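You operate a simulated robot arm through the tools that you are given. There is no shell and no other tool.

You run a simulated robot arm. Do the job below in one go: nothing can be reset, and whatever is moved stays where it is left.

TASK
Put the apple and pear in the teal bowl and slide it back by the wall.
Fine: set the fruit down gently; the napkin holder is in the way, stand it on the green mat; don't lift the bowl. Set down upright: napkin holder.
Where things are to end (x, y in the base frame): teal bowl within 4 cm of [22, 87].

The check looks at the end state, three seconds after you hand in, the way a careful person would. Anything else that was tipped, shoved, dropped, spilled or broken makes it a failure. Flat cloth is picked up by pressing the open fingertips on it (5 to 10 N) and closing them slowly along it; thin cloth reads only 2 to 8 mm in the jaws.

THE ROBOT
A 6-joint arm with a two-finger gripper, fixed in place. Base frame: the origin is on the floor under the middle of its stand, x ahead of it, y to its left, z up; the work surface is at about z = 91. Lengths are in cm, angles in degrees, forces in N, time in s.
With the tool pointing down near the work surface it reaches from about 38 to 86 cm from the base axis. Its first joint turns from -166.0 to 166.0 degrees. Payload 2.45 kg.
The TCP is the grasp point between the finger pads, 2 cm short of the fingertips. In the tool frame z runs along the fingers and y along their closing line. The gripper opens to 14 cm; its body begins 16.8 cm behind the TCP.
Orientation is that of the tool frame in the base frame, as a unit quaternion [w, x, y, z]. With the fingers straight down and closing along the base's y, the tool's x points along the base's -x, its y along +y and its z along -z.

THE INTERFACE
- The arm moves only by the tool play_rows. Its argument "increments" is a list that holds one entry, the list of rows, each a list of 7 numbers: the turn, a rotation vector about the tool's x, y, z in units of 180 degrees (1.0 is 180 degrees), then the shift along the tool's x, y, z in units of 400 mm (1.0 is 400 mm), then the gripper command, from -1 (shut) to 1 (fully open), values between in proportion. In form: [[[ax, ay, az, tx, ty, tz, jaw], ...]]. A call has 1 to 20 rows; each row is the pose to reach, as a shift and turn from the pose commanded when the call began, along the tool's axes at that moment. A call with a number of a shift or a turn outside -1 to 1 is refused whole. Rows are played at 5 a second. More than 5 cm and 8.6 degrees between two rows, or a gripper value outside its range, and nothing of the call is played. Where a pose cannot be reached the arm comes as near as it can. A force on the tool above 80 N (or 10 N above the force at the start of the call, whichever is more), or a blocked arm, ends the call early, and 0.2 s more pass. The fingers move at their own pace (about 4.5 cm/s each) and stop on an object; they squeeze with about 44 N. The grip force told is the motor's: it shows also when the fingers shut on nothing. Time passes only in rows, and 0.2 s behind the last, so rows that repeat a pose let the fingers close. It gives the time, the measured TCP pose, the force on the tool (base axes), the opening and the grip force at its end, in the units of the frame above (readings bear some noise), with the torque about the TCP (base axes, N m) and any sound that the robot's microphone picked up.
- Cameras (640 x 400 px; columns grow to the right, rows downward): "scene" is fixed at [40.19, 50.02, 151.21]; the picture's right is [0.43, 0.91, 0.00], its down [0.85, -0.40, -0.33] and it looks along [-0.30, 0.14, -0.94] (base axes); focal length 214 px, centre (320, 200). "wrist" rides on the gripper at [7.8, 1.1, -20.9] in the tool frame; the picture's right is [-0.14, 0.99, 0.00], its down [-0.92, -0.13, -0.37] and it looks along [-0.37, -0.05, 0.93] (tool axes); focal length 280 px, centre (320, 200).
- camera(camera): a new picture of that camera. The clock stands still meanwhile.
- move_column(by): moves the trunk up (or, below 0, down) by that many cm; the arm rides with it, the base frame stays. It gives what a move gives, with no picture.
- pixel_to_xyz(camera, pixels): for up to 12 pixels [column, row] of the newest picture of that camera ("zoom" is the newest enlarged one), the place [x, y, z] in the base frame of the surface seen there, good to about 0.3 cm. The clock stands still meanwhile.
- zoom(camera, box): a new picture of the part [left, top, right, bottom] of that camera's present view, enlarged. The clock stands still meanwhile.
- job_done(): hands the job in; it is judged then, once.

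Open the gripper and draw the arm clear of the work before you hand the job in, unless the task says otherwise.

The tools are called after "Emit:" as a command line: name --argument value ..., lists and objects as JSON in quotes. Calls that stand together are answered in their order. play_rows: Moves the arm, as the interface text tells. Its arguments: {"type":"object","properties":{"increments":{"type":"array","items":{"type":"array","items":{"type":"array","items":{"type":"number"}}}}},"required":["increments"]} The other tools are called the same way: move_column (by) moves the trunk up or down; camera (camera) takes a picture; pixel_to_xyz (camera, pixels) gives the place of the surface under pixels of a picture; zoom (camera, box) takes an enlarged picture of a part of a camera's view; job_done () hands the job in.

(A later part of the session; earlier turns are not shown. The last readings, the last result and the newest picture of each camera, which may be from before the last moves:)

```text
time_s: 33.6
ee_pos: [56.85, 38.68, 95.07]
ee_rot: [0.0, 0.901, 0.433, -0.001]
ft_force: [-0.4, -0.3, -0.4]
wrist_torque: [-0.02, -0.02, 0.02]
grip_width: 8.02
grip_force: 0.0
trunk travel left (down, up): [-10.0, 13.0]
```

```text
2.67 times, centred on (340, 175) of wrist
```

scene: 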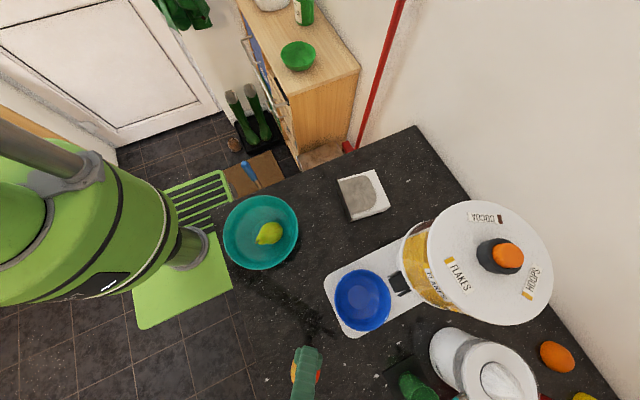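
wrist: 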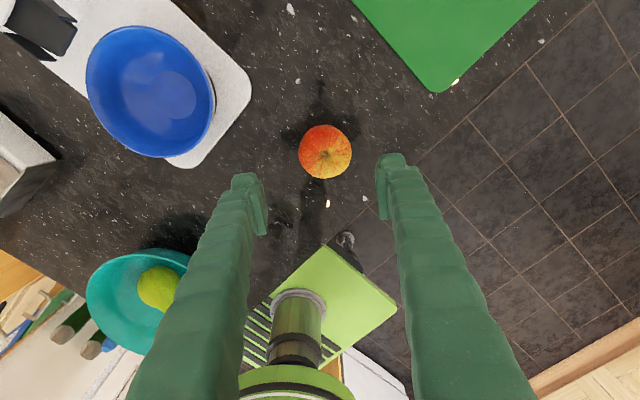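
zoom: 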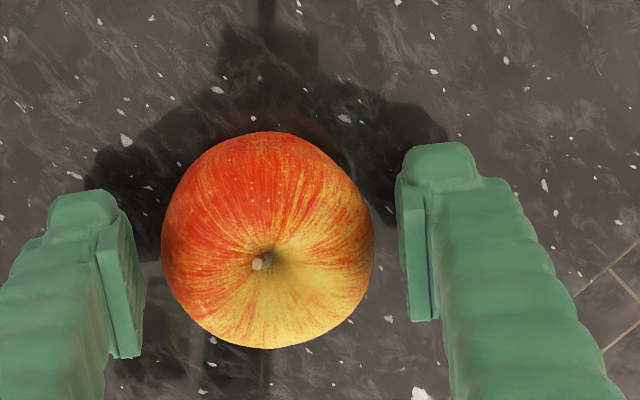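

The apple is centred between the pads (zoom (267,240)). I'll close slowly onto it.

Emit:
play_rows --increments '[[[0, 0, 0, 0, 0, 0, 0.1], [0, 0, 0, 0, 0, 0, 0.05], [0, 0, 0, 0, 0, 0, 0.01], [0, 0, 0, 0, 0, 0, -0.03], [0, 0, 0, 0, 0, 0, -0.07], [0, 0, 0, 0, 0, 0, -0.11], [0, 0, 0, 0, 0, 0, -0.15], [0, 0, 0, 0, 0, 0, -0.15]]]'

```text
time_s: 35.4
ee_pos: [56.83, 38.69, 95.16]
ee_rot: [0.0, 0.902, 0.432, 0.0]
ft_force: [-1.0, 1.4, 0.4]
wrist_torque: [0.03, -0.02, -0.01]
grip_width: 6.35
grip_force: 44.0
trunk travel left (down, up): [-10.0, 13.0]
```

Gripped at 6.35 cm, 44 N. Slow lift with a smooth ramp.

Emit:
play_rows --increments '[[[0, 0, 0, 0, 0, -0.005, -0.3], [0, 0, 0, 0, 0, -0.015, -0.3], [0, 0, 0, 0, 0, -0.035, -0.3], [0, 0, 0, 0, 0, -0.06, -0.3], [0, 0, 0, 0, 0, -0.09, -0.3], [0, 0, 0, 0, 0, -0.12, -0.3], [0, 0, 0, 0, 0, -0.15, -0.3], [0, 0, 0, 0, 0, -0.18, -0.3], [0, 0, 0, 0, 0, -0.21, -0.3], [0, 0, 0, 0, 0, -0.235, -0.3], [0, 0, 0, 0, 0, -0.25, -0.3], [0, 0, 0, 0, 0, -0.25, -0.3]]]'

Emit:
camera --camera "wrist"

```text
time_s: 38.0
ee_pos: [56.83, 38.64, 105.13]
ee_rot: [0.0, 0.902, 0.433, 0.0]
ft_force: [-0.3, -0.2, -2.0]
wrist_torque: [0.0, 0.03, 0.0]
grip_width: 6.32
grip_force: 43.2
trunk travel left (down, up): [-10.0, 13.0]
```

```text
taken
```

wrist: 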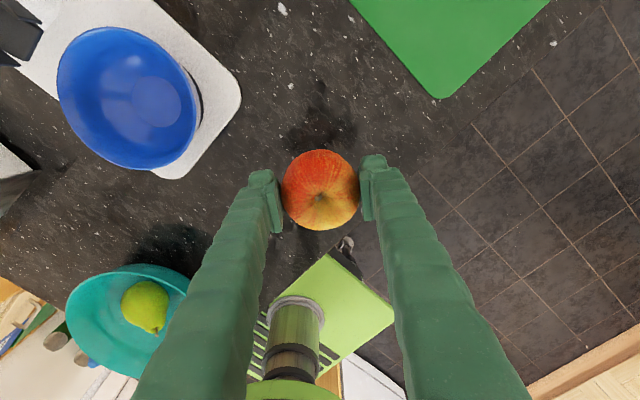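

The apple is held firmly. I'll carry it level to above the free side of the bowl at (21.7, 38.4).

Emit:
play_rows --increments '[[[0, 0, 0, -0.0056, -0.0068, 0, -0.3], [0, 0, 0, -0.0167, -0.0205, 0, -0.3], [0, 0, 0, -0.0389, -0.0477, 0, -0.3], [0, 0, 0, -0.0722, -0.0887, 0, -0.3], [0, 0, 0, -0.1055, -0.1296, 0, -0.3], [0, 0, 0, -0.1388, -0.1705, 0, -0.3], [0, 0, 0, -0.1721, -0.2114, 0, -0.3], [0, 0, 0, -0.2054, -0.2523, 0, -0.3], [0, 0, 0, -0.2387, -0.2933, 0, -0.3], [0, 0, 0, -0.272, -0.3342, 0, -0.3], [0, 0, 0, -0.3053, -0.3751, 0, -0.3], [0, 0, 0, -0.3386, -0.416, 0, -0.3], [0, 0, 0, -0.3719, -0.4569, 0, -0.3], [0, 0, 0, -0.4052, -0.4979, 0, -0.3], [0, 0, 0, -0.4385, -0.5388, 0, -0.3], [0, 0, 0, -0.4718, -0.5797, 0, -0.3], [0, 0, 0, -0.5051, -0.6206, 0, -0.3], [0, 0, 0, -0.5328, -0.6547, 0, -0.3], [0, 0, 0, -0.5495, -0.6752, 0, -0.3], [0, 0, 0, -0.555, -0.682, 0, -0.3]]]'

Emit:
camera --camera "wrist"

Emit:
camera --camera "scene"

```text
time_s: 42.2
ee_pos: [25.17, 34.68, 102.14]
ee_rot: [-0.049, 0.893, 0.448, -0.014]
ft_force: [0.8, 0.3, -1.0]
wrist_torque: [0.02, 0.04, -0.05]
grip_width: 6.34
grip_force: 43.2
out of reach, approached as far as the arm can: row 8, 9, 10, 11, 12, 13, 14, 15, 16, 17, 18, 19, 20
trunk travel left (down, up): [-10.0, 13.0]
```

```text
taken
```

wrist: 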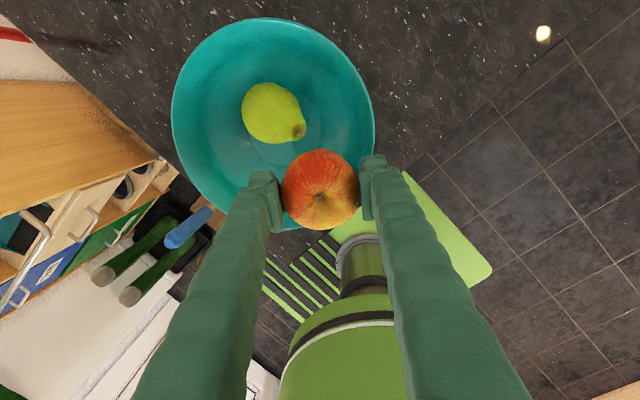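

```text
taken
```

scene: 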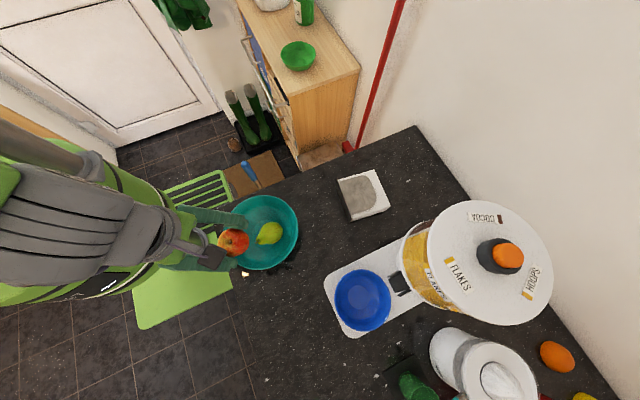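

The arm hit a joint limit (turned too far clockwise) and stopped at (25.2, 34.7, 102.1), slightly tilted, apple still held and clear of the rim. I'll back off by turning the tool counter-clockwise a little and rising, then check the pose.

Emit:
play_rows --increments '[[[0, 0, -0.015, 0, 0, -0.02, -0.3], [0, 0, -0.035, 0, 0, -0.045, -0.3], [0, 0, -0.06, 0, 0, -0.07, -0.3]]]'

Emit:
camera --camera "wrist"

```text
time_s: 43.0
ee_pos: [25.53, 34.56, 105.19]
ee_rot: [-0.05, 0.847, 0.53, -0.011]
ft_force: [-0.7, -0.5, -1.3]
wrist_torque: [-0.02, 0.02, 0.03]
grip_width: 6.31
grip_force: 43.6
trunk travel left (down, up): [-10.0, 13.0]
```

```text
taken
```

wrist: 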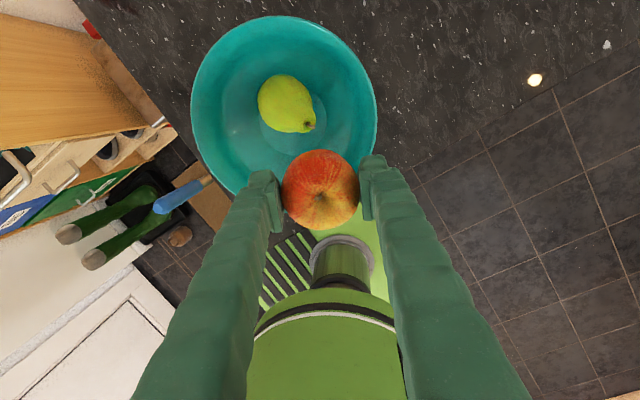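

The command follows the reached pose, so I can steer from here. The tool is tilted 5.9°; I'll level it while turning it further counter-clockwise and rising a little.

Emit:
play_rows --increments '[[[-0.008, -0.003, -0.02, 0, 0, -0.01, -0.3], [-0.016, -0.006, -0.045, 0, 0, -0.02, -0.3], [-0.024, -0.009, -0.07, 0, 0, -0.03, -0.3], [-0.0307, -0.0109, -0.1, 0, 0, -0.04, -0.3], [-0.0307, -0.0109, -0.1, 0, 0, -0.04, -0.3]]]'

```text
time_s: 44.2
ee_pos: [25.64, 34.37, 106.62]
ee_rot: [-0.001, 0.754, 0.657, 0.009]
ft_force: [0.0, -0.5, -1.4]
wrist_torque: [0.03, 0.04, 0.0]
grip_width: 6.32
grip_force: 44.4
trunk travel left (down, up): [-10.0, 13.0]
```

The tool is level again with the apple secure. I'll turn it 149° counter-clockwise (same grip line, away from the joint limit) while moving above (21.7, 38.4).

Emit:
play_rows --increments '[[[0, 0, -0.02, 0.002, -0.003, 0, -0.3], [0, 0, -0.06, 0.007, -0.009, 0, -0.3], [0, 0, -0.105, 0.012, -0.015, 0, -0.3], [0, 0, -0.15, 0.017, -0.021, 0, -0.3], [0, 0, -0.195, 0.022, -0.027, 0, -0.3], [0, 0, -0.24, 0.027, -0.033, 0, -0.3], [0, 0, -0.285, 0.032, -0.04, 0, -0.3], [0, 0, -0.33, 0.037, -0.047, 0, -0.3], [0, 0, -0.375, 0.042, -0.054, 0, -0.3], [0, 0, -0.42, 0.047, -0.06, 0, -0.3], [0, 0, -0.465, 0.052, -0.066, 0, -0.3], [0, 0, -0.51, 0.057, -0.072, 0, -0.3], [0, 0, -0.555, 0.062, -0.079, 0, -0.3], [0, 0, -0.6, 0.067, -0.086, 0, -0.3], [0, 0, -0.645, 0.072, -0.093, 0, -0.3], [0, 0, -0.69, 0.077, -0.099, 0, -0.3], [0, 0, -0.735, 0.081, -0.104, 0, -0.3], [0, 0, -0.775, 0.084, -0.108, 0, -0.3], [0, 0, -0.81, 0.086, -0.111, 0, -0.3], [0, 0, -0.83, 0.0863, -0.111, 0, -0.3]]]'

Emit:
camera --camera "wrist"

Emit:
camera --camera "scene"

```text
time_s: 48.4
ee_pos: [21.67, 38.45, 106.6]
ee_rot: [0.008, -0.434, 0.901, 0.002]
ft_force: [0.2, 0.0, -2.4]
wrist_torque: [0.0, 0.03, 0.01]
grip_width: 6.31
grip_force: 43.4
trunk travel left (down, up): [-10.0, 13.0]
```

```text
taken
```

wrist: 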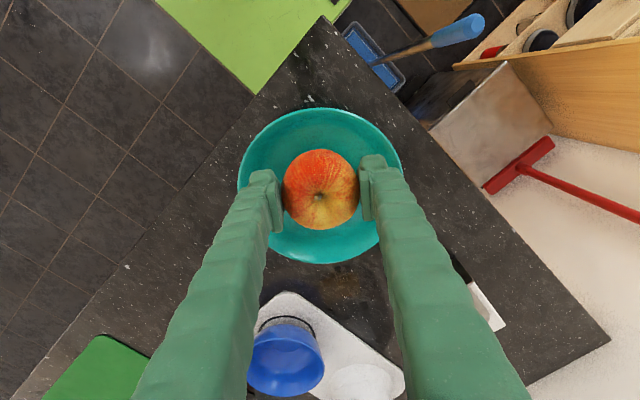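

```text
taken
```

scene: 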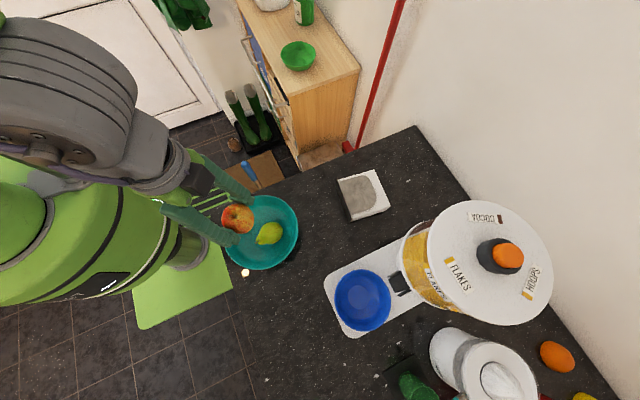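

The apple is above the free side of the bowl, the pear behind it at scene (270,234). I'll lower slowly and watch the force.

Emit:
play_rows --increments '[[[0, 0, 0, 0, 0, 0.01, -0.3], [0, 0, 0, 0, 0, 0.03, -0.3], [0, 0, 0, 0, 0, 0.06, -0.3], [0, 0, 0, 0, 0, 0.09, -0.3], [0, 0, 0, 0, 0, 0.12, -0.3], [0, 0, 0, 0, 0, 0.15, -0.3], [0, 0, 0, 0, 0, 0.175, -0.3], [0, 0, 0, 0, 0, 0.195, -0.3], [0, 0, 0, 0, 0, 0.21, -0.3], [0, 0, 0, 0, 0, 0.22, -0.3], [0, 0, 0, 0, 0, 0.228, -0.3], [0, 0, 0, 0, 0, 0.228, -0.3]]]'

Emit:
zoom --camera "wrist" --box '[200, 90, 440, 290]'

Emit:
zoom --camera "scene" --box '[200, 170, 320, 290]'

```text
time_s: 51.0
ee_pos: [21.9, 38.64, 97.65]
ee_rot: [0.009, -0.433, 0.901, 0.004]
ft_force: [1.1, 1.9, 7.9]
wrist_torque: [-0.04, 0.06, 0.02]
grip_width: 6.26
grip_force: 44.2
trunk travel left (down, up): [-10.0, 13.0]
```

```text
2.00 times, centred on (320, 190) of wrist
```

zoom: 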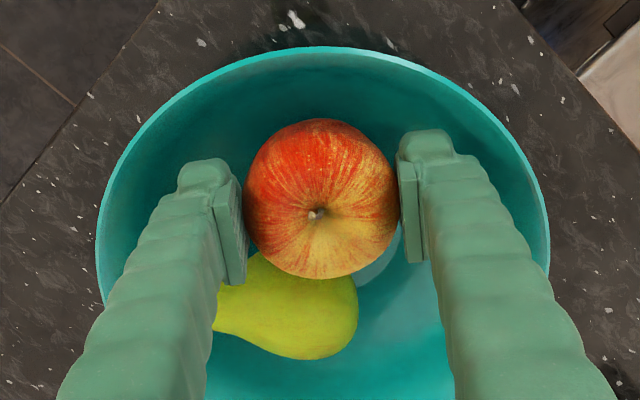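

```text
3.33 times, centred on (260, 230) of scene
```

zoom: 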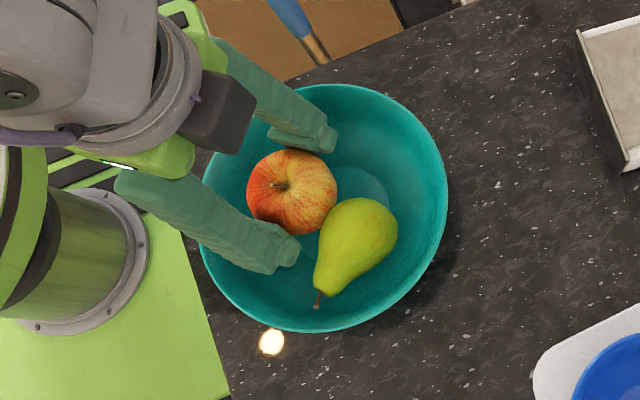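

There is contact already at z 97.65 (7.9 N up), before the apple should touch the floor; the pear's stem has turned to zoom (318,300). I'll measure what is touching.

Emit:
pixel_to_xyz --camera "zoom" --pixels '[[318, 300], [322, 285], [340, 250], [365, 220], [390, 225], [355, 200], [330, 225], [290, 190], [255, 190], [325, 190], [290, 235], [280, 265]]'

Emit:
pixel_to_xyz --camera "wrist" --pixels '[[320, 114], [257, 170], [260, 190], [365, 180], [395, 200], [350, 245], [330, 255], [290, 260], [318, 197], [320, 230], [370, 150], [250, 150]]'

```text
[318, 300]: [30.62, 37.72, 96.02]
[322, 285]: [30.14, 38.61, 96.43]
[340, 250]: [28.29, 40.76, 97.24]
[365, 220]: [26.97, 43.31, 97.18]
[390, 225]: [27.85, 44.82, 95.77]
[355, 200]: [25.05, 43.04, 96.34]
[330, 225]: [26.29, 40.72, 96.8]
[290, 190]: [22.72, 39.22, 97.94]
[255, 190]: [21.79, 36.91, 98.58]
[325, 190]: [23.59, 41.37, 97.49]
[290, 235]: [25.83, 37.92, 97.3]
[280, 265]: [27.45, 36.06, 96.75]
```

```text
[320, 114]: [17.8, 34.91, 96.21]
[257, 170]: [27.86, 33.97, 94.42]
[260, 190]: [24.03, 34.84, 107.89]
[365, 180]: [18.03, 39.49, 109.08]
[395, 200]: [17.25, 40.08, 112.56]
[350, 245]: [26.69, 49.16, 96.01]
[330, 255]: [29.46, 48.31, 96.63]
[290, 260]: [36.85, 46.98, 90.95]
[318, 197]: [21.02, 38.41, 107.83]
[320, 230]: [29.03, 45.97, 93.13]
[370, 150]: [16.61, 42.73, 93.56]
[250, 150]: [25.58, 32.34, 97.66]
```

The pear has already been nudged aside (fat end near (27, 43)), so I'll check where the bowl rim is now relative to the fingers.

Emit:
pixel_to_xyz --camera "zoom" --pixels '[[447, 190], [330, 330], [210, 260], [400, 110], [340, 86], [430, 260], [250, 310], [380, 318], [300, 110], [320, 145], [335, 130], [350, 180]]'

Emit:
zoom --camera "scene" --box '[210, 180, 310, 280]'

```text
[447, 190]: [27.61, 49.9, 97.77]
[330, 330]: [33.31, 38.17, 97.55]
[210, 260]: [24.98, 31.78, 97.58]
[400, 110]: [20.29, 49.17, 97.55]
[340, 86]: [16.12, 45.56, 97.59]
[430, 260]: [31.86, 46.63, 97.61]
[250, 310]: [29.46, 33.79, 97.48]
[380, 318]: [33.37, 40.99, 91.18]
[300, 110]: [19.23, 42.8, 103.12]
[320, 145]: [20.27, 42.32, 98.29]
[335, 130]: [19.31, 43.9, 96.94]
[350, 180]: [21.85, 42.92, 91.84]
```

```text
4.00 times, centred on (260, 230) of scene
```

zoom: 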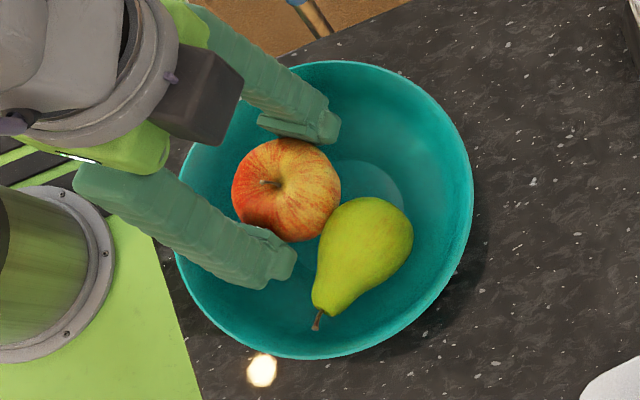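

The fruit are almost touching and the bowl hasn't moved (centre ≈(24.4, 41.1)). I'll ease up 4 mm, shift 5 mm toward the bowl's centre (tool −x) to take the fingers off the near wall, and read the force.

Emit:
play_rows --increments '[[[0, 0, 0, 0, 0, -0.006, -0.3], [0, 0, 0, 0, 0, -0.012, -0.3], [0, 0, 0, 0, 0, -0.012, -0.3]]]'

Emit:
play_rows --increments '[[[0, 0, 0, -0.006, 0, 0, -0.3], [0, 0, 0, -0.012, 0, 0, -0.3], [0, 0, 0, -0.012, 0, 0, -0.3]]]'

Emit:
play_rows --increments '[[[0, 0, 0, 0, 0, 0.005, -0.3], [0, 0, 0, 0, 0, 0.01, -0.3], [0, 0, 0, 0, 0, 0.01, -0.3]]]'

```text
time_s: 51.8
ee_pos: [21.8, 38.47, 97.89]
ee_rot: [0.008, -0.433, 0.901, 0.004]
ft_force: [0.0, -0.2, -0.4]
wrist_torque: [0.01, -0.01, 0.0]
grip_width: 6.28
grip_force: 43.7
trunk travel left (down, up): [-10.0, 13.0]
```

```text
time_s: 52.6
ee_pos: [22.14, 38.93, 98.0]
ee_rot: [0.007, -0.434, 0.901, 0.003]
ft_force: [-2.1, -2.6, -0.5]
wrist_torque: [-0.07, 0.04, -0.02]
grip_width: 6.28
grip_force: 43.6
trunk travel left (down, up): [-10.0, 13.0]
```

```text
time_s: 53.4
ee_pos: [21.99, 39.01, 97.72]
ee_rot: [0.008, -0.433, 0.901, 0.003]
ft_force: [-2.1, -2.7, 7.5]
wrist_torque: [-0.07, 0.08, -0.08]
grip_width: 6.27
grip_force: 44.2
trunk travel left (down, up): [-10.0, 13.0]
```

The torque readings say the contact is directly under the TCP, so the apple's bottom is touching something. I'll measure the apple's top to see whether it sits lower in the grip than I thought.

Emit:
zoom --camera "scene" --box '[210, 180, 310, 280]'

Emit:
pixel_to_xyz --camera "zoom" --pixels '[[268, 184], [280, 165], [300, 160], [290, 180], [310, 190], [290, 205], [260, 205], [320, 210], [360, 215], [390, 225], [330, 290], [350, 250]]'

Emit:
zoom --camera "wrist" --box '[220, 100, 440, 290]'

```text
4.00 times, centred on (260, 230) of scene
```

zoom: 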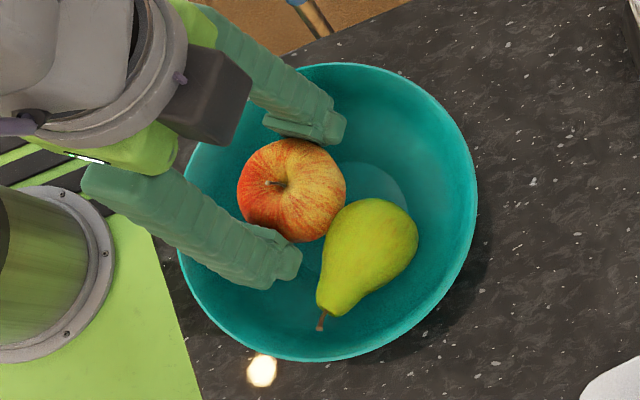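

```text
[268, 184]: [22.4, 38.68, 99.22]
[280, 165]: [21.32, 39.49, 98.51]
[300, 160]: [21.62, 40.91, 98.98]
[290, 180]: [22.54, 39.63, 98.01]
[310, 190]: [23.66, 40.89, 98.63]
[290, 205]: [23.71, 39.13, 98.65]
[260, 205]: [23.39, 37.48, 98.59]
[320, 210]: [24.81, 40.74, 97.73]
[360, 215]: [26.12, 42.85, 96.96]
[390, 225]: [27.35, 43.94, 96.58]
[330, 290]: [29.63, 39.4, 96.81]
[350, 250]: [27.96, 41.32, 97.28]
```

```text
2.11 times, centred on (330, 195) of wrist
```

zoom: 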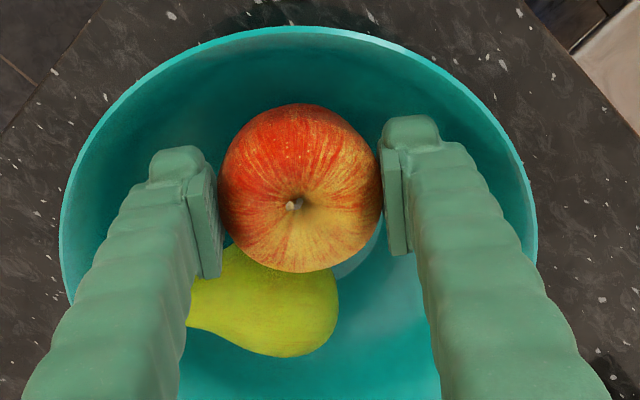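

The readings fit both fingertips' outer corners touching the near wall, with the apple still about 1 cm above the floor. I'll rise 1.5 cm, shift 1.2 cm toward the bowl's centre and come down again so the apple eases the pear aside.

Emit:
play_rows --increments '[[[0, 0, 0, 0, 0, -0.015, -0.3], [0, 0, 0, 0, 0, -0.03, -0.3], [0, 0, 0, 0, 0, -0.04, -0.3], [0, 0, 0, -0.008, 0, -0.04, -0.3], [0, 0, 0, -0.016, 0, -0.04, -0.3], [0, 0, 0, -0.024, 0, -0.04, -0.3], [0, 0, 0, -0.03, 0, -0.04, -0.3], [0, 0, 0, -0.03, 0, -0.03, -0.3], [0, 0, 0, -0.03, 0, -0.02, -0.3], [0, 0, 0, -0.03, 0, -0.01, -0.3], [0, 0, 0, -0.03, 0, -0.01, -0.3]]]'

Emit:
zoom --camera "scene" --box '[210, 180, 310, 280]'

```text
time_s: 55.8
ee_pos: [22.85, 39.8, 97.91]
ee_rot: [0.008, -0.434, 0.901, 0.003]
ft_force: [-1.5, -1.2, -1.2]
wrist_torque: [-0.06, 0.0, -0.01]
grip_width: 6.23
grip_force: 43.7
trunk travel left (down, up): [-10.0, 13.0]
```

```text
4.00 times, centred on (260, 230) of scene
```

zoom: 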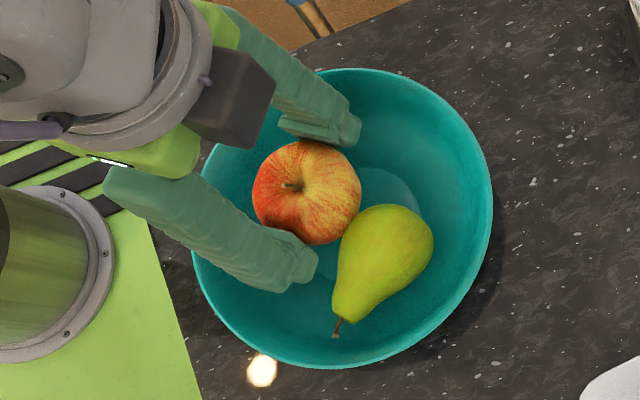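

The bowl slides along with the pear instead of the pear giving way, so I'll stop pushing. Tilting the gripper 25° about its closing axis raises the fingers' outer corners off the wall; I'll rise 2.5 cm and tilt it there.

Emit:
play_rows --increments '[[[0, 0, 0, 0.004, 0, -0.015, -0.3], [0, 0, 0, 0.008, 0, -0.035, -0.3], [0, 0, 0, 0.008, 0, -0.06, -0.3], [0, 0.025, 0, 0.005, 0, -0.065, -0.3], [0, 0.055, 0, 0.002, 0, -0.065, -0.3], [0, 0.085, 0, -0.001, 0, -0.065, -0.3], [0, 0.115, 0, -0.004, 0, -0.065, -0.3], [0, 0.139, 0, -0.006, 0, -0.065, -0.3], [0, 0.139, 0, -0.006, 0, -0.065, -0.3]]]'

Emit:
zoom --camera "scene" --box '[210, 180, 310, 280]'

Emit:
pixel_to_xyz --camera "zoom" --pixels '[[491, 190], [350, 367], [205, 290], [440, 110], [370, 71], [460, 290], [250, 335], [340, 335], [385, 210], [430, 235], [350, 290], [385, 250]]'

Emit:
camera --camera "wrist"

```text
time_s: 57.8
ee_pos: [22.9, 39.96, 100.79]
ee_rot: [-0.187, -0.424, 0.881, -0.091]
ft_force: [0.3, 0.3, -1.5]
wrist_torque: [0.0, 0.01, -0.04]
grip_width: 6.22
grip_force: 44.1
trunk travel left (down, up): [-10.0, 13.0]
```

```text
4.00 times, centred on (260, 230) of scene
```

zoom: 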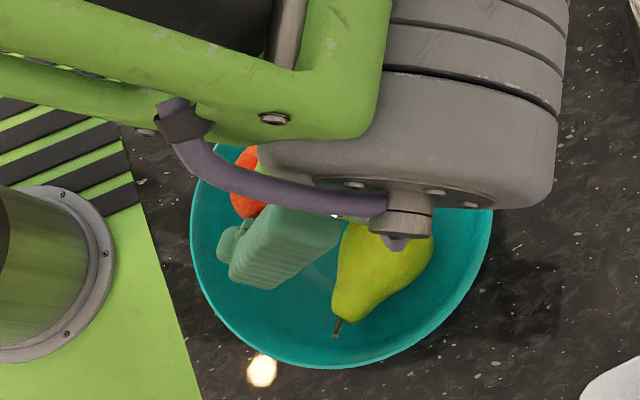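

```text
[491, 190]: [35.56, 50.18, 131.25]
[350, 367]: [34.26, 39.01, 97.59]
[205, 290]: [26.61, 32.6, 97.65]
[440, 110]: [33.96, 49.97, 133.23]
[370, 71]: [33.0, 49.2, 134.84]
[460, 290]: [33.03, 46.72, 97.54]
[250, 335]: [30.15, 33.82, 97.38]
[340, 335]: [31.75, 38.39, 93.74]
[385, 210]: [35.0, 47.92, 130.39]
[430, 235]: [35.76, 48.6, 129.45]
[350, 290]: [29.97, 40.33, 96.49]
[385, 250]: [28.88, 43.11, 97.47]
```

```text
taken
```

wrist: 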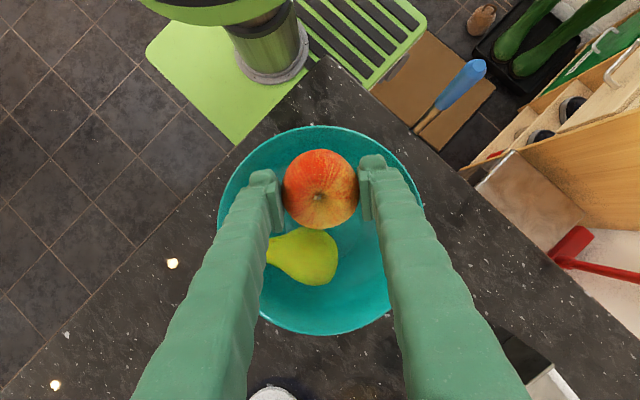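

The arm reached the tilt and the apple sits centred across the bowl (wrist (320,190)). I'll shift 6 mm inward and lower slowly to about z 97.5, watching the force.

Emit:
play_rows --increments '[[[0, 0, 0, -0.0068, 0, -0.0031, -0.3], [0, 0, 0, -0.0137, 0, -0.0062, -0.3], [0, 0, 0, -0.0199, 0, 0.0075, -0.3], [0, 0, 0, -0.026, 0, 0.0212, -0.3], [0, 0, 0, -0.0322, 0, 0.0348, -0.3], [0, 0, 0, -0.0383, 0, 0.0485, -0.3], [0, 0, 0, -0.0434, 0, 0.0599, -0.3], [0, 0, 0, -0.0475, 0, 0.069, -0.3], [0, 0, 0, -0.0475, 0, 0.069, -0.3]]]'

Emit:
zoom --camera "wrist" --box '[200, 100, 440, 300]'

```text
time_s: 59.8
ee_pos: [23.31, 40.52, 97.49]
ee_rot: [-0.187, -0.424, 0.881, -0.09]
ft_force: [2.1, 2.5, 19.8]
wrist_torque: [-0.01, 0.24, -0.02]
grip_width: 6.22
grip_force: 44.1
trunk travel left (down, up): [-10.0, 13.0]
```

```text
2.00 times, centred on (320, 200) of wrist
```

zoom: 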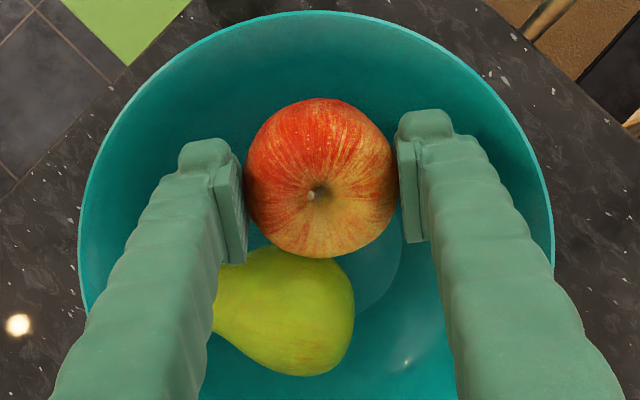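

The force is now 20 N at z 97.5, so something still blocks. I'll ease up 3 mm to unload and take a wrist picture to measure the apple and the bowl floor around it.

Emit:
play_rows --increments '[[[0, 0, 0, 0.002, 0, -0.005, -0.3], [0, 0, 0, 0.004, 0, -0.009, -0.3], [0, 0, 0, 0.004, 0, -0.009, -0.3]]]'

Emit:
camera --camera "wrist"

Emit:
pixel_to_xyz --camera "wrist" --pixels '[[320, 200], [300, 180], [335, 175], [320, 155], [320, 225], [300, 205], [345, 200], [350, 240], [355, 225], [320, 140], [320, 120], [290, 250]]'

Emit:
zoom --camera "wrist" --box '[240, 130, 400, 270]'

```text
time_s: 60.6
ee_pos: [23.32, 40.51, 97.63]
ee_rot: [-0.188, -0.425, 0.881, -0.091]
ft_force: [-0.2, 0.3, -2.0]
wrist_torque: [0.01, -0.04, 0.0]
grip_width: 6.21
grip_force: 44.2
trunk travel left (down, up): [-10.0, 13.0]
```

```text
taken
```

wrist: 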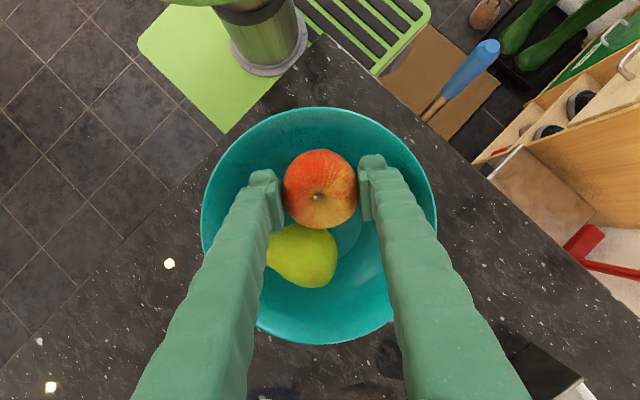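

```text
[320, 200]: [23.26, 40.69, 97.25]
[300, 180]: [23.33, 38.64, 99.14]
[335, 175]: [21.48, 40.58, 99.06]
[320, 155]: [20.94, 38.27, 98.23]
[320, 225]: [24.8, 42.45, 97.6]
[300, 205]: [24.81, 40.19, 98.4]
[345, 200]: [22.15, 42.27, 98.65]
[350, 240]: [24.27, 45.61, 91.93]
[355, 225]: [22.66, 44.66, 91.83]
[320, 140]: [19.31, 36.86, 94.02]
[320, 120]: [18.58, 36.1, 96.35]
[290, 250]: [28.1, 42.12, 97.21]
```

```text
2.86 times, centred on (320, 200) of wrist
```

zoom: 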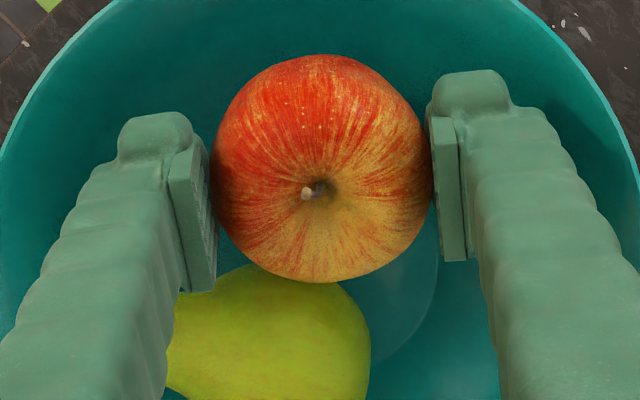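

The apple's top is 1.5 cm above the TCP, so it has not slipped; I'll check where the rim and inner wall are now from this view.

Emit:
pixel_to_xyz --camera "wrist" --pixels '[[328, 109], [204, 190], [435, 190], [330, 341], [380, 125], [260, 130], [265, 330], [345, 160], [355, 150], [365, 140], [372, 235], [340, 145]]'

Emit:
zoom --camera "scene" --box '[210, 180, 310, 280]'

```text
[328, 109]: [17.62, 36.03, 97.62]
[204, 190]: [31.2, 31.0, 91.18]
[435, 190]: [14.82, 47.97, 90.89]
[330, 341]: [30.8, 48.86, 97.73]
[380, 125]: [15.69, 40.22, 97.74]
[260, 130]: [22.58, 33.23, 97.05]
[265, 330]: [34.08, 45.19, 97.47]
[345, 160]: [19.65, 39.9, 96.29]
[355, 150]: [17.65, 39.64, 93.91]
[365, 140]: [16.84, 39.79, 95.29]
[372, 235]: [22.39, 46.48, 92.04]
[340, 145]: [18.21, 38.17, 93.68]
```

```text
4.00 times, centred on (260, 230) of scene
```

zoom: 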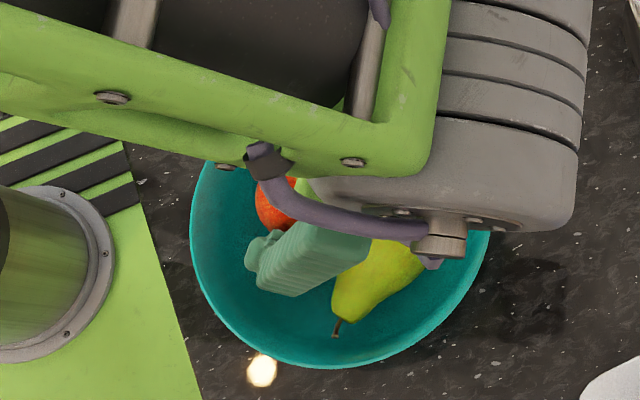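

The contact starts only about 1 mm lower, the apple hangs free (−2.0 N) and its clearance to the floor is small. I'll release here with very small opening steps so it settles softly.

Emit:
play_rows --increments '[[[0, 0, 0, 0, 0, 0, -0.13], [0, 0, 0, 0, 0, 0, -0.12], [0, 0, 0, 0, 0, 0, -0.11], [0, 0, 0, 0, 0, 0, -0.1], [0, 0, 0, 0, 0, 0, -0.09], [0, 0, 0, 0, 0, 0, -0.08], [0, 0, 0, 0, 0, 0, -0.07], [0, 0, 0, 0, 0, 0, -0.06]]]'

Emit:
zoom --camera "wrist" --box '[200, 100, 440, 300]'

```text
time_s: 62.4
ee_pos: [23.36, 40.48, 97.69]
ee_rot: [-0.186, -0.424, 0.882, -0.091]
ft_force: [-0.5, 0.6, -0.4]
wrist_torque: [0.01, 0.03, 0.02]
grip_width: 6.53
grip_force: 0.0
trunk travel left (down, up): [-10.0, 13.0]
```

```text
2.00 times, centred on (320, 200) of wrist
```

zoom: 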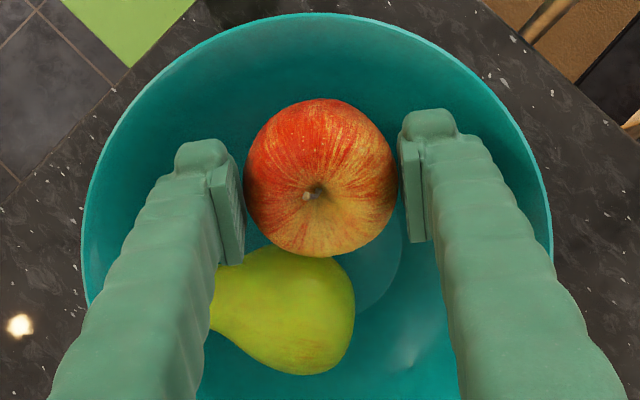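

The apple stayed where it was and the weight is off the gripper (−0.4 N), so it was set down without a drop. I'll retreat straight up slowly, opening a little as I go.

Emit:
play_rows --increments '[[[0, 0, 0, 0.004, 0, -0.009, -0.05], [0, 0, 0, 0.0103, 0, -0.0228, -0.03], [0, 0, 0, 0.0174, 0, -0.0388, -0.01], [0, 0, 0, 0.0256, 0, -0.057, 0.02], [0, 0, 0, 0.0359, 0, -0.0798, 0.05], [0, 0, 0, 0.0461, 0, -0.1026, 0.08], [0, 0, 0, 0.0564, 0, -0.1254, 0.1], [0, 0, 0, 0.0718, 0, -0.1596, 0.1], [0, 0, 0, 0.0871, 0, -0.1938, 0.1], [0, 0, 0, 0.1025, 0, -0.228, 0.1], [0, 0, 0, 0.123, 0, -0.2736, 0.1], [0, 0, 0, 0.123, 0, -0.2736, 0.1]]]'

Emit:
camera --camera "wrist"

Emit:
camera --camera "scene"

```text
time_s: 65.0
ee_pos: [23.36, 40.52, 109.72]
ee_rot: [-0.187, -0.424, 0.881, -0.09]
ft_force: [1.2, 0.2, -0.3]
wrist_torque: [0.01, -0.03, 0.03]
grip_width: 7.71
grip_force: 0.1
trunk travel left (down, up): [-10.0, 13.0]
```

```text
taken
```

wrist: 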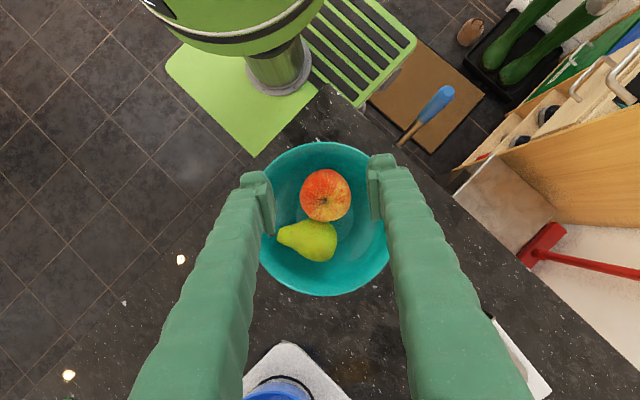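

```text
taken
```

scene: 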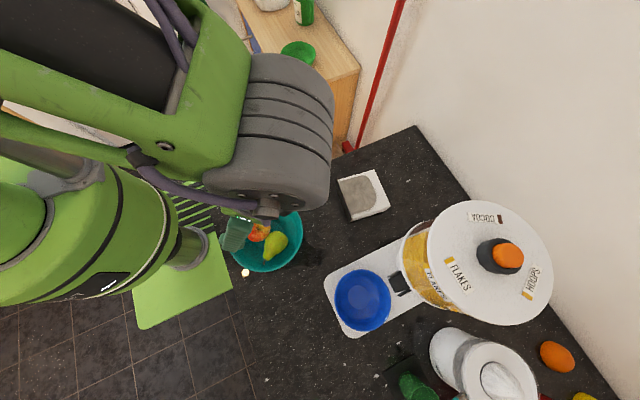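

Apple and pear are both in the bowl, undisturbed. Next the napkin holder: I'll level the tool here, in the air above the bowl.

Emit:
play_rows --increments '[[[0, -0.035, 0, 0.01, 0, -0.02, 0.2], [0, -0.07, 0, 0.015, 0, -0.03, 0.3], [0, -0.105, 0, 0.02, 0, -0.04, 0.4], [0, -0.1344, 0, 0.02, 0, -0.045, 0.5], [0, -0.1344, 0, 0.02, 0, -0.045, 0.5]]]'

Emit:
camera --camera "scene"

```text
time_s: 66.2
ee_pos: [23.33, 40.5, 111.68]
ee_rot: [0.002, -0.434, 0.901, 0.001]
ft_force: [-0.2, 0.0, 0.2]
wrist_torque: [0.02, 0.02, 0.0]
grip_width: 10.51
grip_force: 0.0
trunk travel left (down, up): [-10.0, 13.0]
```

```text
taken
```

scene: 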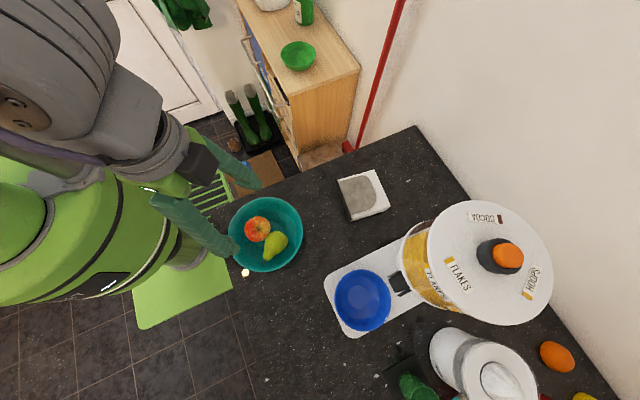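

The tool is level. I'll travel to above the lying holder at (25.7, 70, 112), turning so that the jaws close along x, and open fully.

Emit:
play_rows --increments '[[[0, 0, -0.01, -0.03, 0.02, 0, 0.6], [0, 0, -0.03, -0.08, 0.054, 0, 0.7], [0, 0, -0.05, -0.14, 0.0944, 0, 0.8], [0, 0, -0.07, -0.2, 0.1349, 0, 0.9], [0, 0, -0.09, -0.26, 0.1753, 0, 1], [0, 0, -0.11, -0.32, 0.2158, 0, 1], [0, 0, -0.13, -0.38, 0.2562, 0, 1], [0, 0, -0.15, -0.44, 0.2967, 0, 1], [0, 0, -0.17, -0.5, 0.3371, 0, 1], [0, 0, -0.19, -0.55, 0.3708, 0, 1], [0, 0, -0.205, -0.59, 0.3978, 0, 1], [0, 0, -0.2144, -0.6137, 0.4138, 0, 1], [0, 0, -0.2144, -0.6137, 0.4138, 0, 1]]]'

Emit:
camera --camera "wrist"

Emit:
camera --camera "scene"

```text
time_s: 69.0
ee_pos: [25.54, 70.11, 111.78]
ee_rot: [0.001, -0.707, 0.707, 0.0]
ft_force: [-0.2, -0.7, -0.1]
wrist_torque: [-0.01, 0.02, 0.0]
grip_width: 14.04
grip_force: 0.1
trunk travel left (down, up): [-10.0, 13.0]
```

```text
taken
```

wrist: 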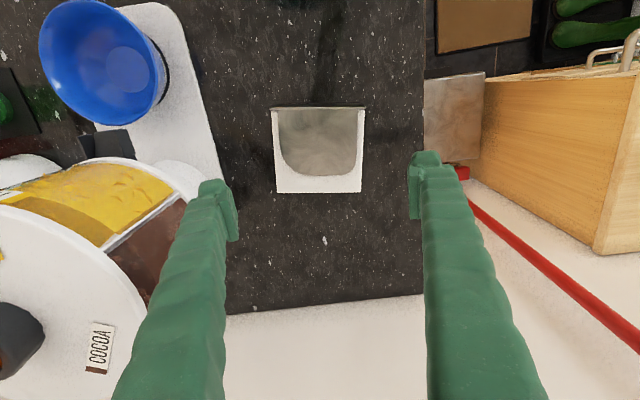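

```text
taken
```

scene: 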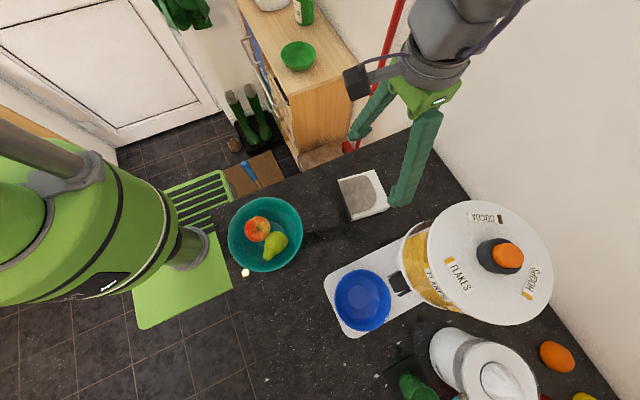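

The holder is in view: base plate edge along wrist row 107, napkin top edge along row 192. I'll measure it exactly.

Emit:
zoom --camera "wrist" --box '[250, 85, 390, 215]'

Emit:
pixel_to_xyz --camera "wrist" --pixels '[[272, 109], [364, 110], [276, 190], [361, 191], [318, 108], [320, 150], [318, 190], [275, 150], [362, 150], [320, 180], [272, 130], [365, 130]]'

```text
3.08 times, centred on (320, 150) of wrist
```

zoom: 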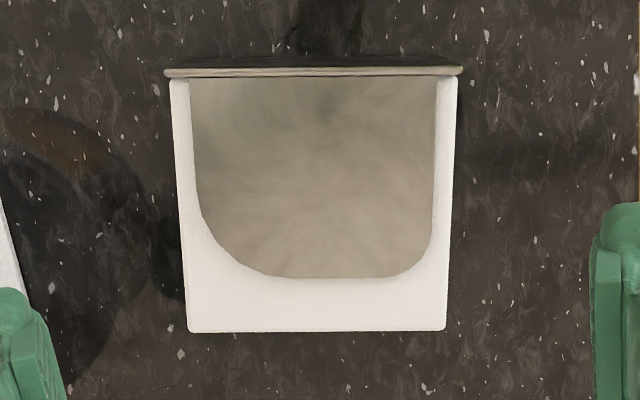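

```text
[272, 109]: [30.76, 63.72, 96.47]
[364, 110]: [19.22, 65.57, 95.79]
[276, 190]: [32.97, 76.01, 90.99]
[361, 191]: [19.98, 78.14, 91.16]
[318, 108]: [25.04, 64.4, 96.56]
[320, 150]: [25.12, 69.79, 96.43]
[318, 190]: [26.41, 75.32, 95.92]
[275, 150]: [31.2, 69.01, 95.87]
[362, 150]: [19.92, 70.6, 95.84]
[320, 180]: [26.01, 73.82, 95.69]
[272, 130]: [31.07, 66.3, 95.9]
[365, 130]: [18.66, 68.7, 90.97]
```

The holder is yawed about 7° (up-axis along (0.125, 0.992)), base mid (25.0, 64.4), top mid (26.4, 75.3). Before gripping I'll test in free air here how far the tool can tilt outward (60°), since I need a 90° turn in total.

Emit:
play_rows --increments '[[[0, -0.037, 0, 0, 0, -0.02, 1], [0, -0.074, 0, 0, 0, -0.04, 1], [0, -0.111, 0, 0, 0, -0.06, 1], [0, -0.148, 0, 0, 0, -0.06, 1], [0, -0.185, 0, 0, 0, -0.06, 1], [0, -0.222, 0, 0, 0, -0.06, 1], [0, -0.259, 0, 0, 0, -0.06, 1], [0, -0.296, 0, 0, 0, -0.06, 1], [0, -0.333, 0, 0, 0, -0.06, 1], [0, -0.333, 0, 0, 0, -0.06, 1]]]'

Emit:
camera --camera "scene"

Emit:
camera --camera "wrist"

```text
time_s: 71.2
ee_pos: [25.71, 69.99, 114.08]
ee_rot: [-0.355, 0.612, -0.611, -0.354]
ft_force: [0.0, 0.1, -0.4]
wrist_torque: [0.01, 0.01, -0.01]
grip_width: 14.0
grip_force: 0.1
out of reach, approached as far as the arm can: row 7, 8
trunk travel left (down, up): [-10.0, 13.0]
```

```text
taken
```

scene: 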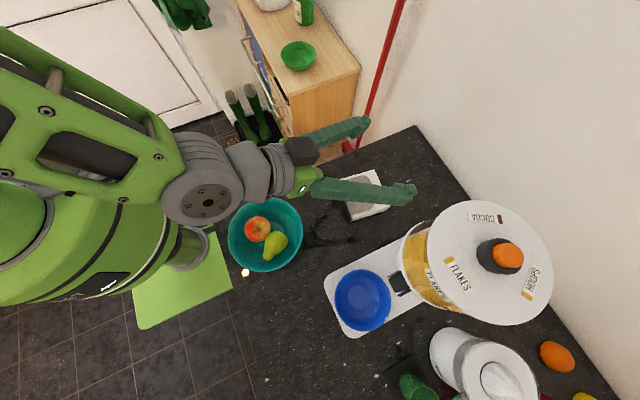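

```text
taken
```

wrist: 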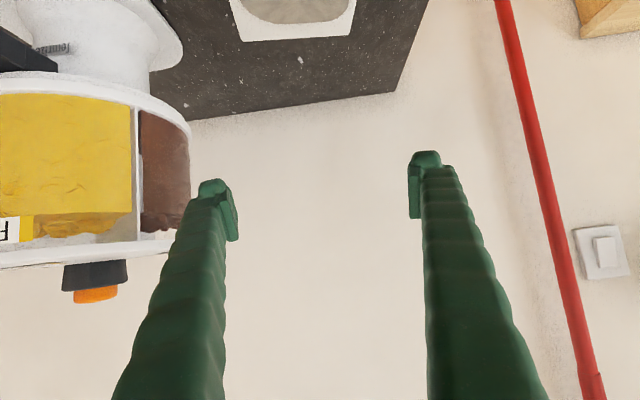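

60° is reachable, though rows 7–8 passed near a wrist singularity because the tilt was off the arm plane. I'll go back to vertical, then repeat the test with the tool turned exactly into the arm plane.

Emit:
play_rows --increments '[[[0, 0.037, 0, 0, 0, 0, 1], [0, 0.074, 0, 0, 0, 0, 1], [0, 0.111, 0, 0, 0, 0, 1], [0, 0.148, 0, 0, 0, 0, 1], [0, 0.185, 0, 0, 0, 0, 1], [0, 0.222, 0, 0, 0, 0, 1], [0, 0.259, 0, 0, 0, 0, 1], [0, 0.296, 0, 0, 0, 0, 1], [0, 0.333, 0, 0, 0, 0, 1], [0, 0.333, 0, 0, 0, 0, 1]]]'

Emit:
play_rows --increments '[[[0, 0, 0.037, 0, 0, 0, 1], [0, 0, 0.074, 0, 0, 0, 1], [0, 0, 0.11, 0, 0, 0, 1], [0, 0, 0.11, 0, 0, 0, 1]]]'

Emit:
play_rows --increments '[[[0, -0.037, 0, 0, 0, 0, 1], [0, -0.074, 0, 0, 0, 0, 1], [0, -0.111, 0, 0, 0, 0, 1], [0, -0.148, 0, 0, 0, 0, 1], [0, -0.185, 0, 0, 0, 0, 1], [0, -0.222, 0, 0, 0, 0, 1], [0, -0.259, 0, 0, 0, 0, 1], [0, -0.296, 0, 0, 0, 0, 1], [0, -0.333, 0, 0, 0, 0, 1], [0, -0.37, 0, 0, 0, 0, 1], [0, -0.405, 0, 0, 0, 0, 1], [0, -0.405, 0, 0, 0, 0, 1]]]'

Emit:
camera --camera "scene"

```text
time_s: 73.4
ee_pos: [25.62, 70.08, 114.14]
ee_rot: [-0.001, 0.708, -0.707, 0.001]
ft_force: [0.0, 0.6, -0.2]
wrist_torque: [-0.04, -0.02, 0.01]
grip_width: 14.01
grip_force: 0.1
out of reach, approached as far as the arm can: row 4
trunk travel left (down, up): [-10.0, 13.0]
```

```text
time_s: 74.4
ee_pos: [25.59, 69.89, 114.1]
ee_rot: [0.001, -0.574, 0.819, 0.0]
ft_force: [1.1, 0.0, -0.5]
wrist_torque: [0.02, 0.0, -0.02]
grip_width: 14.0
grip_force: 0.0
trunk travel left (down, up): [-10.0, 13.0]
```

```text
time_s: 77.0
ee_pos: [25.61, 70.01, 114.21]
ee_rot: [0.487, -0.463, 0.656, 0.342]
ft_force: [0.1, -0.1, -0.4]
wrist_torque: [0.01, 0.0, 0.0]
grip_width: 14.0
grip_force: 0.0
out of reach, approached as far as the arm can: row 6, 7, 8
trunk travel left (down, up): [-10.0, 13.0]
```

```text
taken
```

scene: 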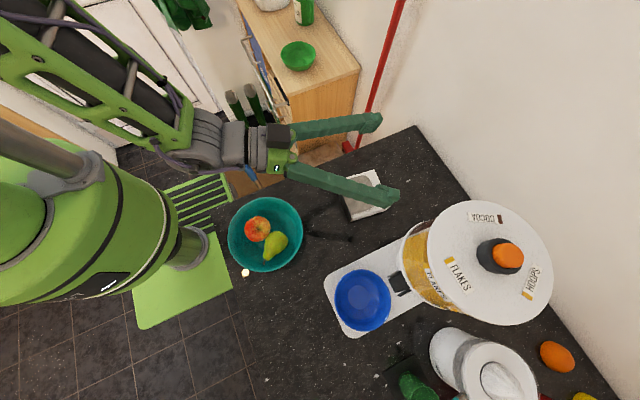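

Tilts of 40–53° are not reached properly but 60–73° are. I'll step back through that zone slowly and read the actual pose, to see how far it deviates.

Emit:
play_rows --increments '[[[0, 0.03, 0, 0, 0, 0, 1], [0, 0.06, 0, 0, 0, 0, 1], [0, 0.09, 0, 0, 0, 0, 1], [0, 0.105, 0, 0, 0, 0, 1], [0, 0.105, 0, 0, 0, 0, 1]]]'

Emit:
camera --camera "scene"

Emit:
play_rows --increments '[[[0, 0.02, 0, 0, 0, 0, 1], [0, 0.02, 0, 0, 0, 0, 1]]]'

Emit:
play_rows --increments '[[[0, 0.02, 0, 0, 0, 0, 1], [0, 0.02, 0, 0, 0, 0, 1]]]'

Emit:
play_rows --increments '[[[0, 0.02, 0, 0, 0, 0, 1], [0, 0.02, 0, 0, 0, 0, 1]]]'

Emit:
play_rows --increments '[[[0, 0.02, 0, 0, 0, 0, 1], [0, 0.02, 0, 0, 0, 0, 1]]]'

Emit:
camera --camera "scene"

```text
time_s: 78.2
ee_pos: [25.81, 69.99, 114.14]
ee_rot: [0.373, -0.512, 0.729, 0.261]
ft_force: [0.7, 0.7, -0.3]
wrist_torque: [0.0, 0.0, 0.01]
grip_width: 13.96
grip_force: 0.1
trunk travel left (down, up): [-10.0, 13.0]
```

```text
taken
```

scene: 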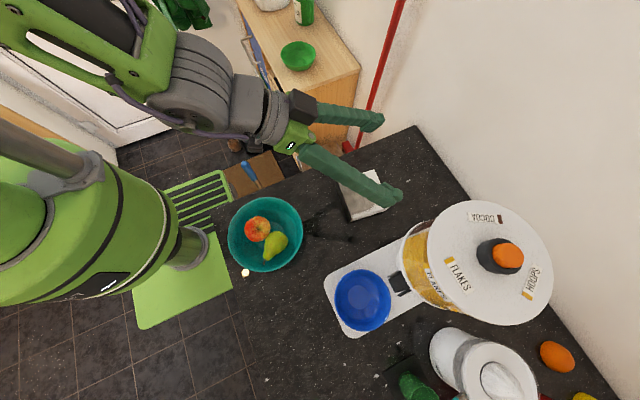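

```text
time_s: 78.8
ee_pos: [25.58, 70.1, 114.17]
ee_rot: [0.35, -0.52, 0.74, 0.244]
ft_force: [-0.9, 0.9, -0.2]
wrist_torque: [0.03, -0.01, 0.02]
grip_width: 13.98
grip_force: 0.0
trunk travel left (down, up): [-10.0, 13.0]
```

```text
time_s: 79.4
ee_pos: [25.77, 70.01, 114.09]
ee_rot: [0.327, -0.528, 0.75, 0.228]
ft_force: [0.3, 0.3, -0.2]
wrist_torque: [-0.02, 0.01, -0.01]
grip_width: 14.01
grip_force: 0.0
trunk travel left (down, up): [-10.0, 13.0]
```

```text
time_s: 80.0
ee_pos: [25.71, 70.04, 114.13]
ee_rot: [0.302, -0.535, 0.76, 0.211]
ft_force: [0.5, -0.5, 0.3]
wrist_torque: [0.0, -0.02, 0.03]
grip_width: 13.98
grip_force: 0.0
out of reach, approached as far as the arm can: row 1
trunk travel left (down, up): [-10.0, 13.0]
```

```text
time_s: 80.6
ee_pos: [26.19, 69.92, 114.27]
ee_rot: [0.297, -0.535, 0.765, 0.198]
ft_force: [-0.1, 0.0, 0.9]
wrist_torque: [-0.03, -0.01, -0.01]
grip_width: 13.99
grip_force: 0.1
out of reach, approached as far as the arm can: row 1, 2
trunk travel left (down, up): [-10.0, 13.0]
```

```text
taken
```

scene: 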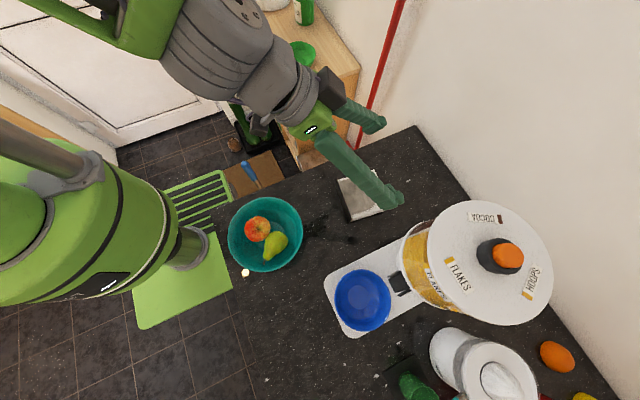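

From above, the branch holds down to about 43°; crossing near 40° swaps wrist branches. I'll avoid crossing it with the holder in hand: return to vertical, then test how far the tool can lean the other way, in the open area near the mat.

Emit:
play_rows --increments '[[[0, 0.03, 0, 0, 0, 0, 1], [0, 0.065, 0, 0, 0, 0, 1], [0, 0.1, 0, 0, 0, 0, 1], [0, 0.135, 0, 0, 0, 0, 1], [0, 0.17, 0, 0, 0, 0, 1], [0, 0.205, 0, 0, 0, 0, 1], [0, 0.233, 0, 0, 0, 0, 1], [0, 0.233, 0, 0, 0, 0, 1]]]'

```text
time_s: 82.4
ee_pos: [28.49, 68.38, 113.36]
ee_rot: [0.1, -0.583, 0.801, -0.085]
ft_force: [-1.0, -0.9, 0.4]
wrist_torque: [0.14, -0.08, 0.03]
grip_width: 14.02
grip_force: 0.1
out of reach, approached as far as the arm can: row 1, 2, 3, 4, 5, 6, 7, 8
trunk travel left (down, up): [-10.0, 13.0]
```

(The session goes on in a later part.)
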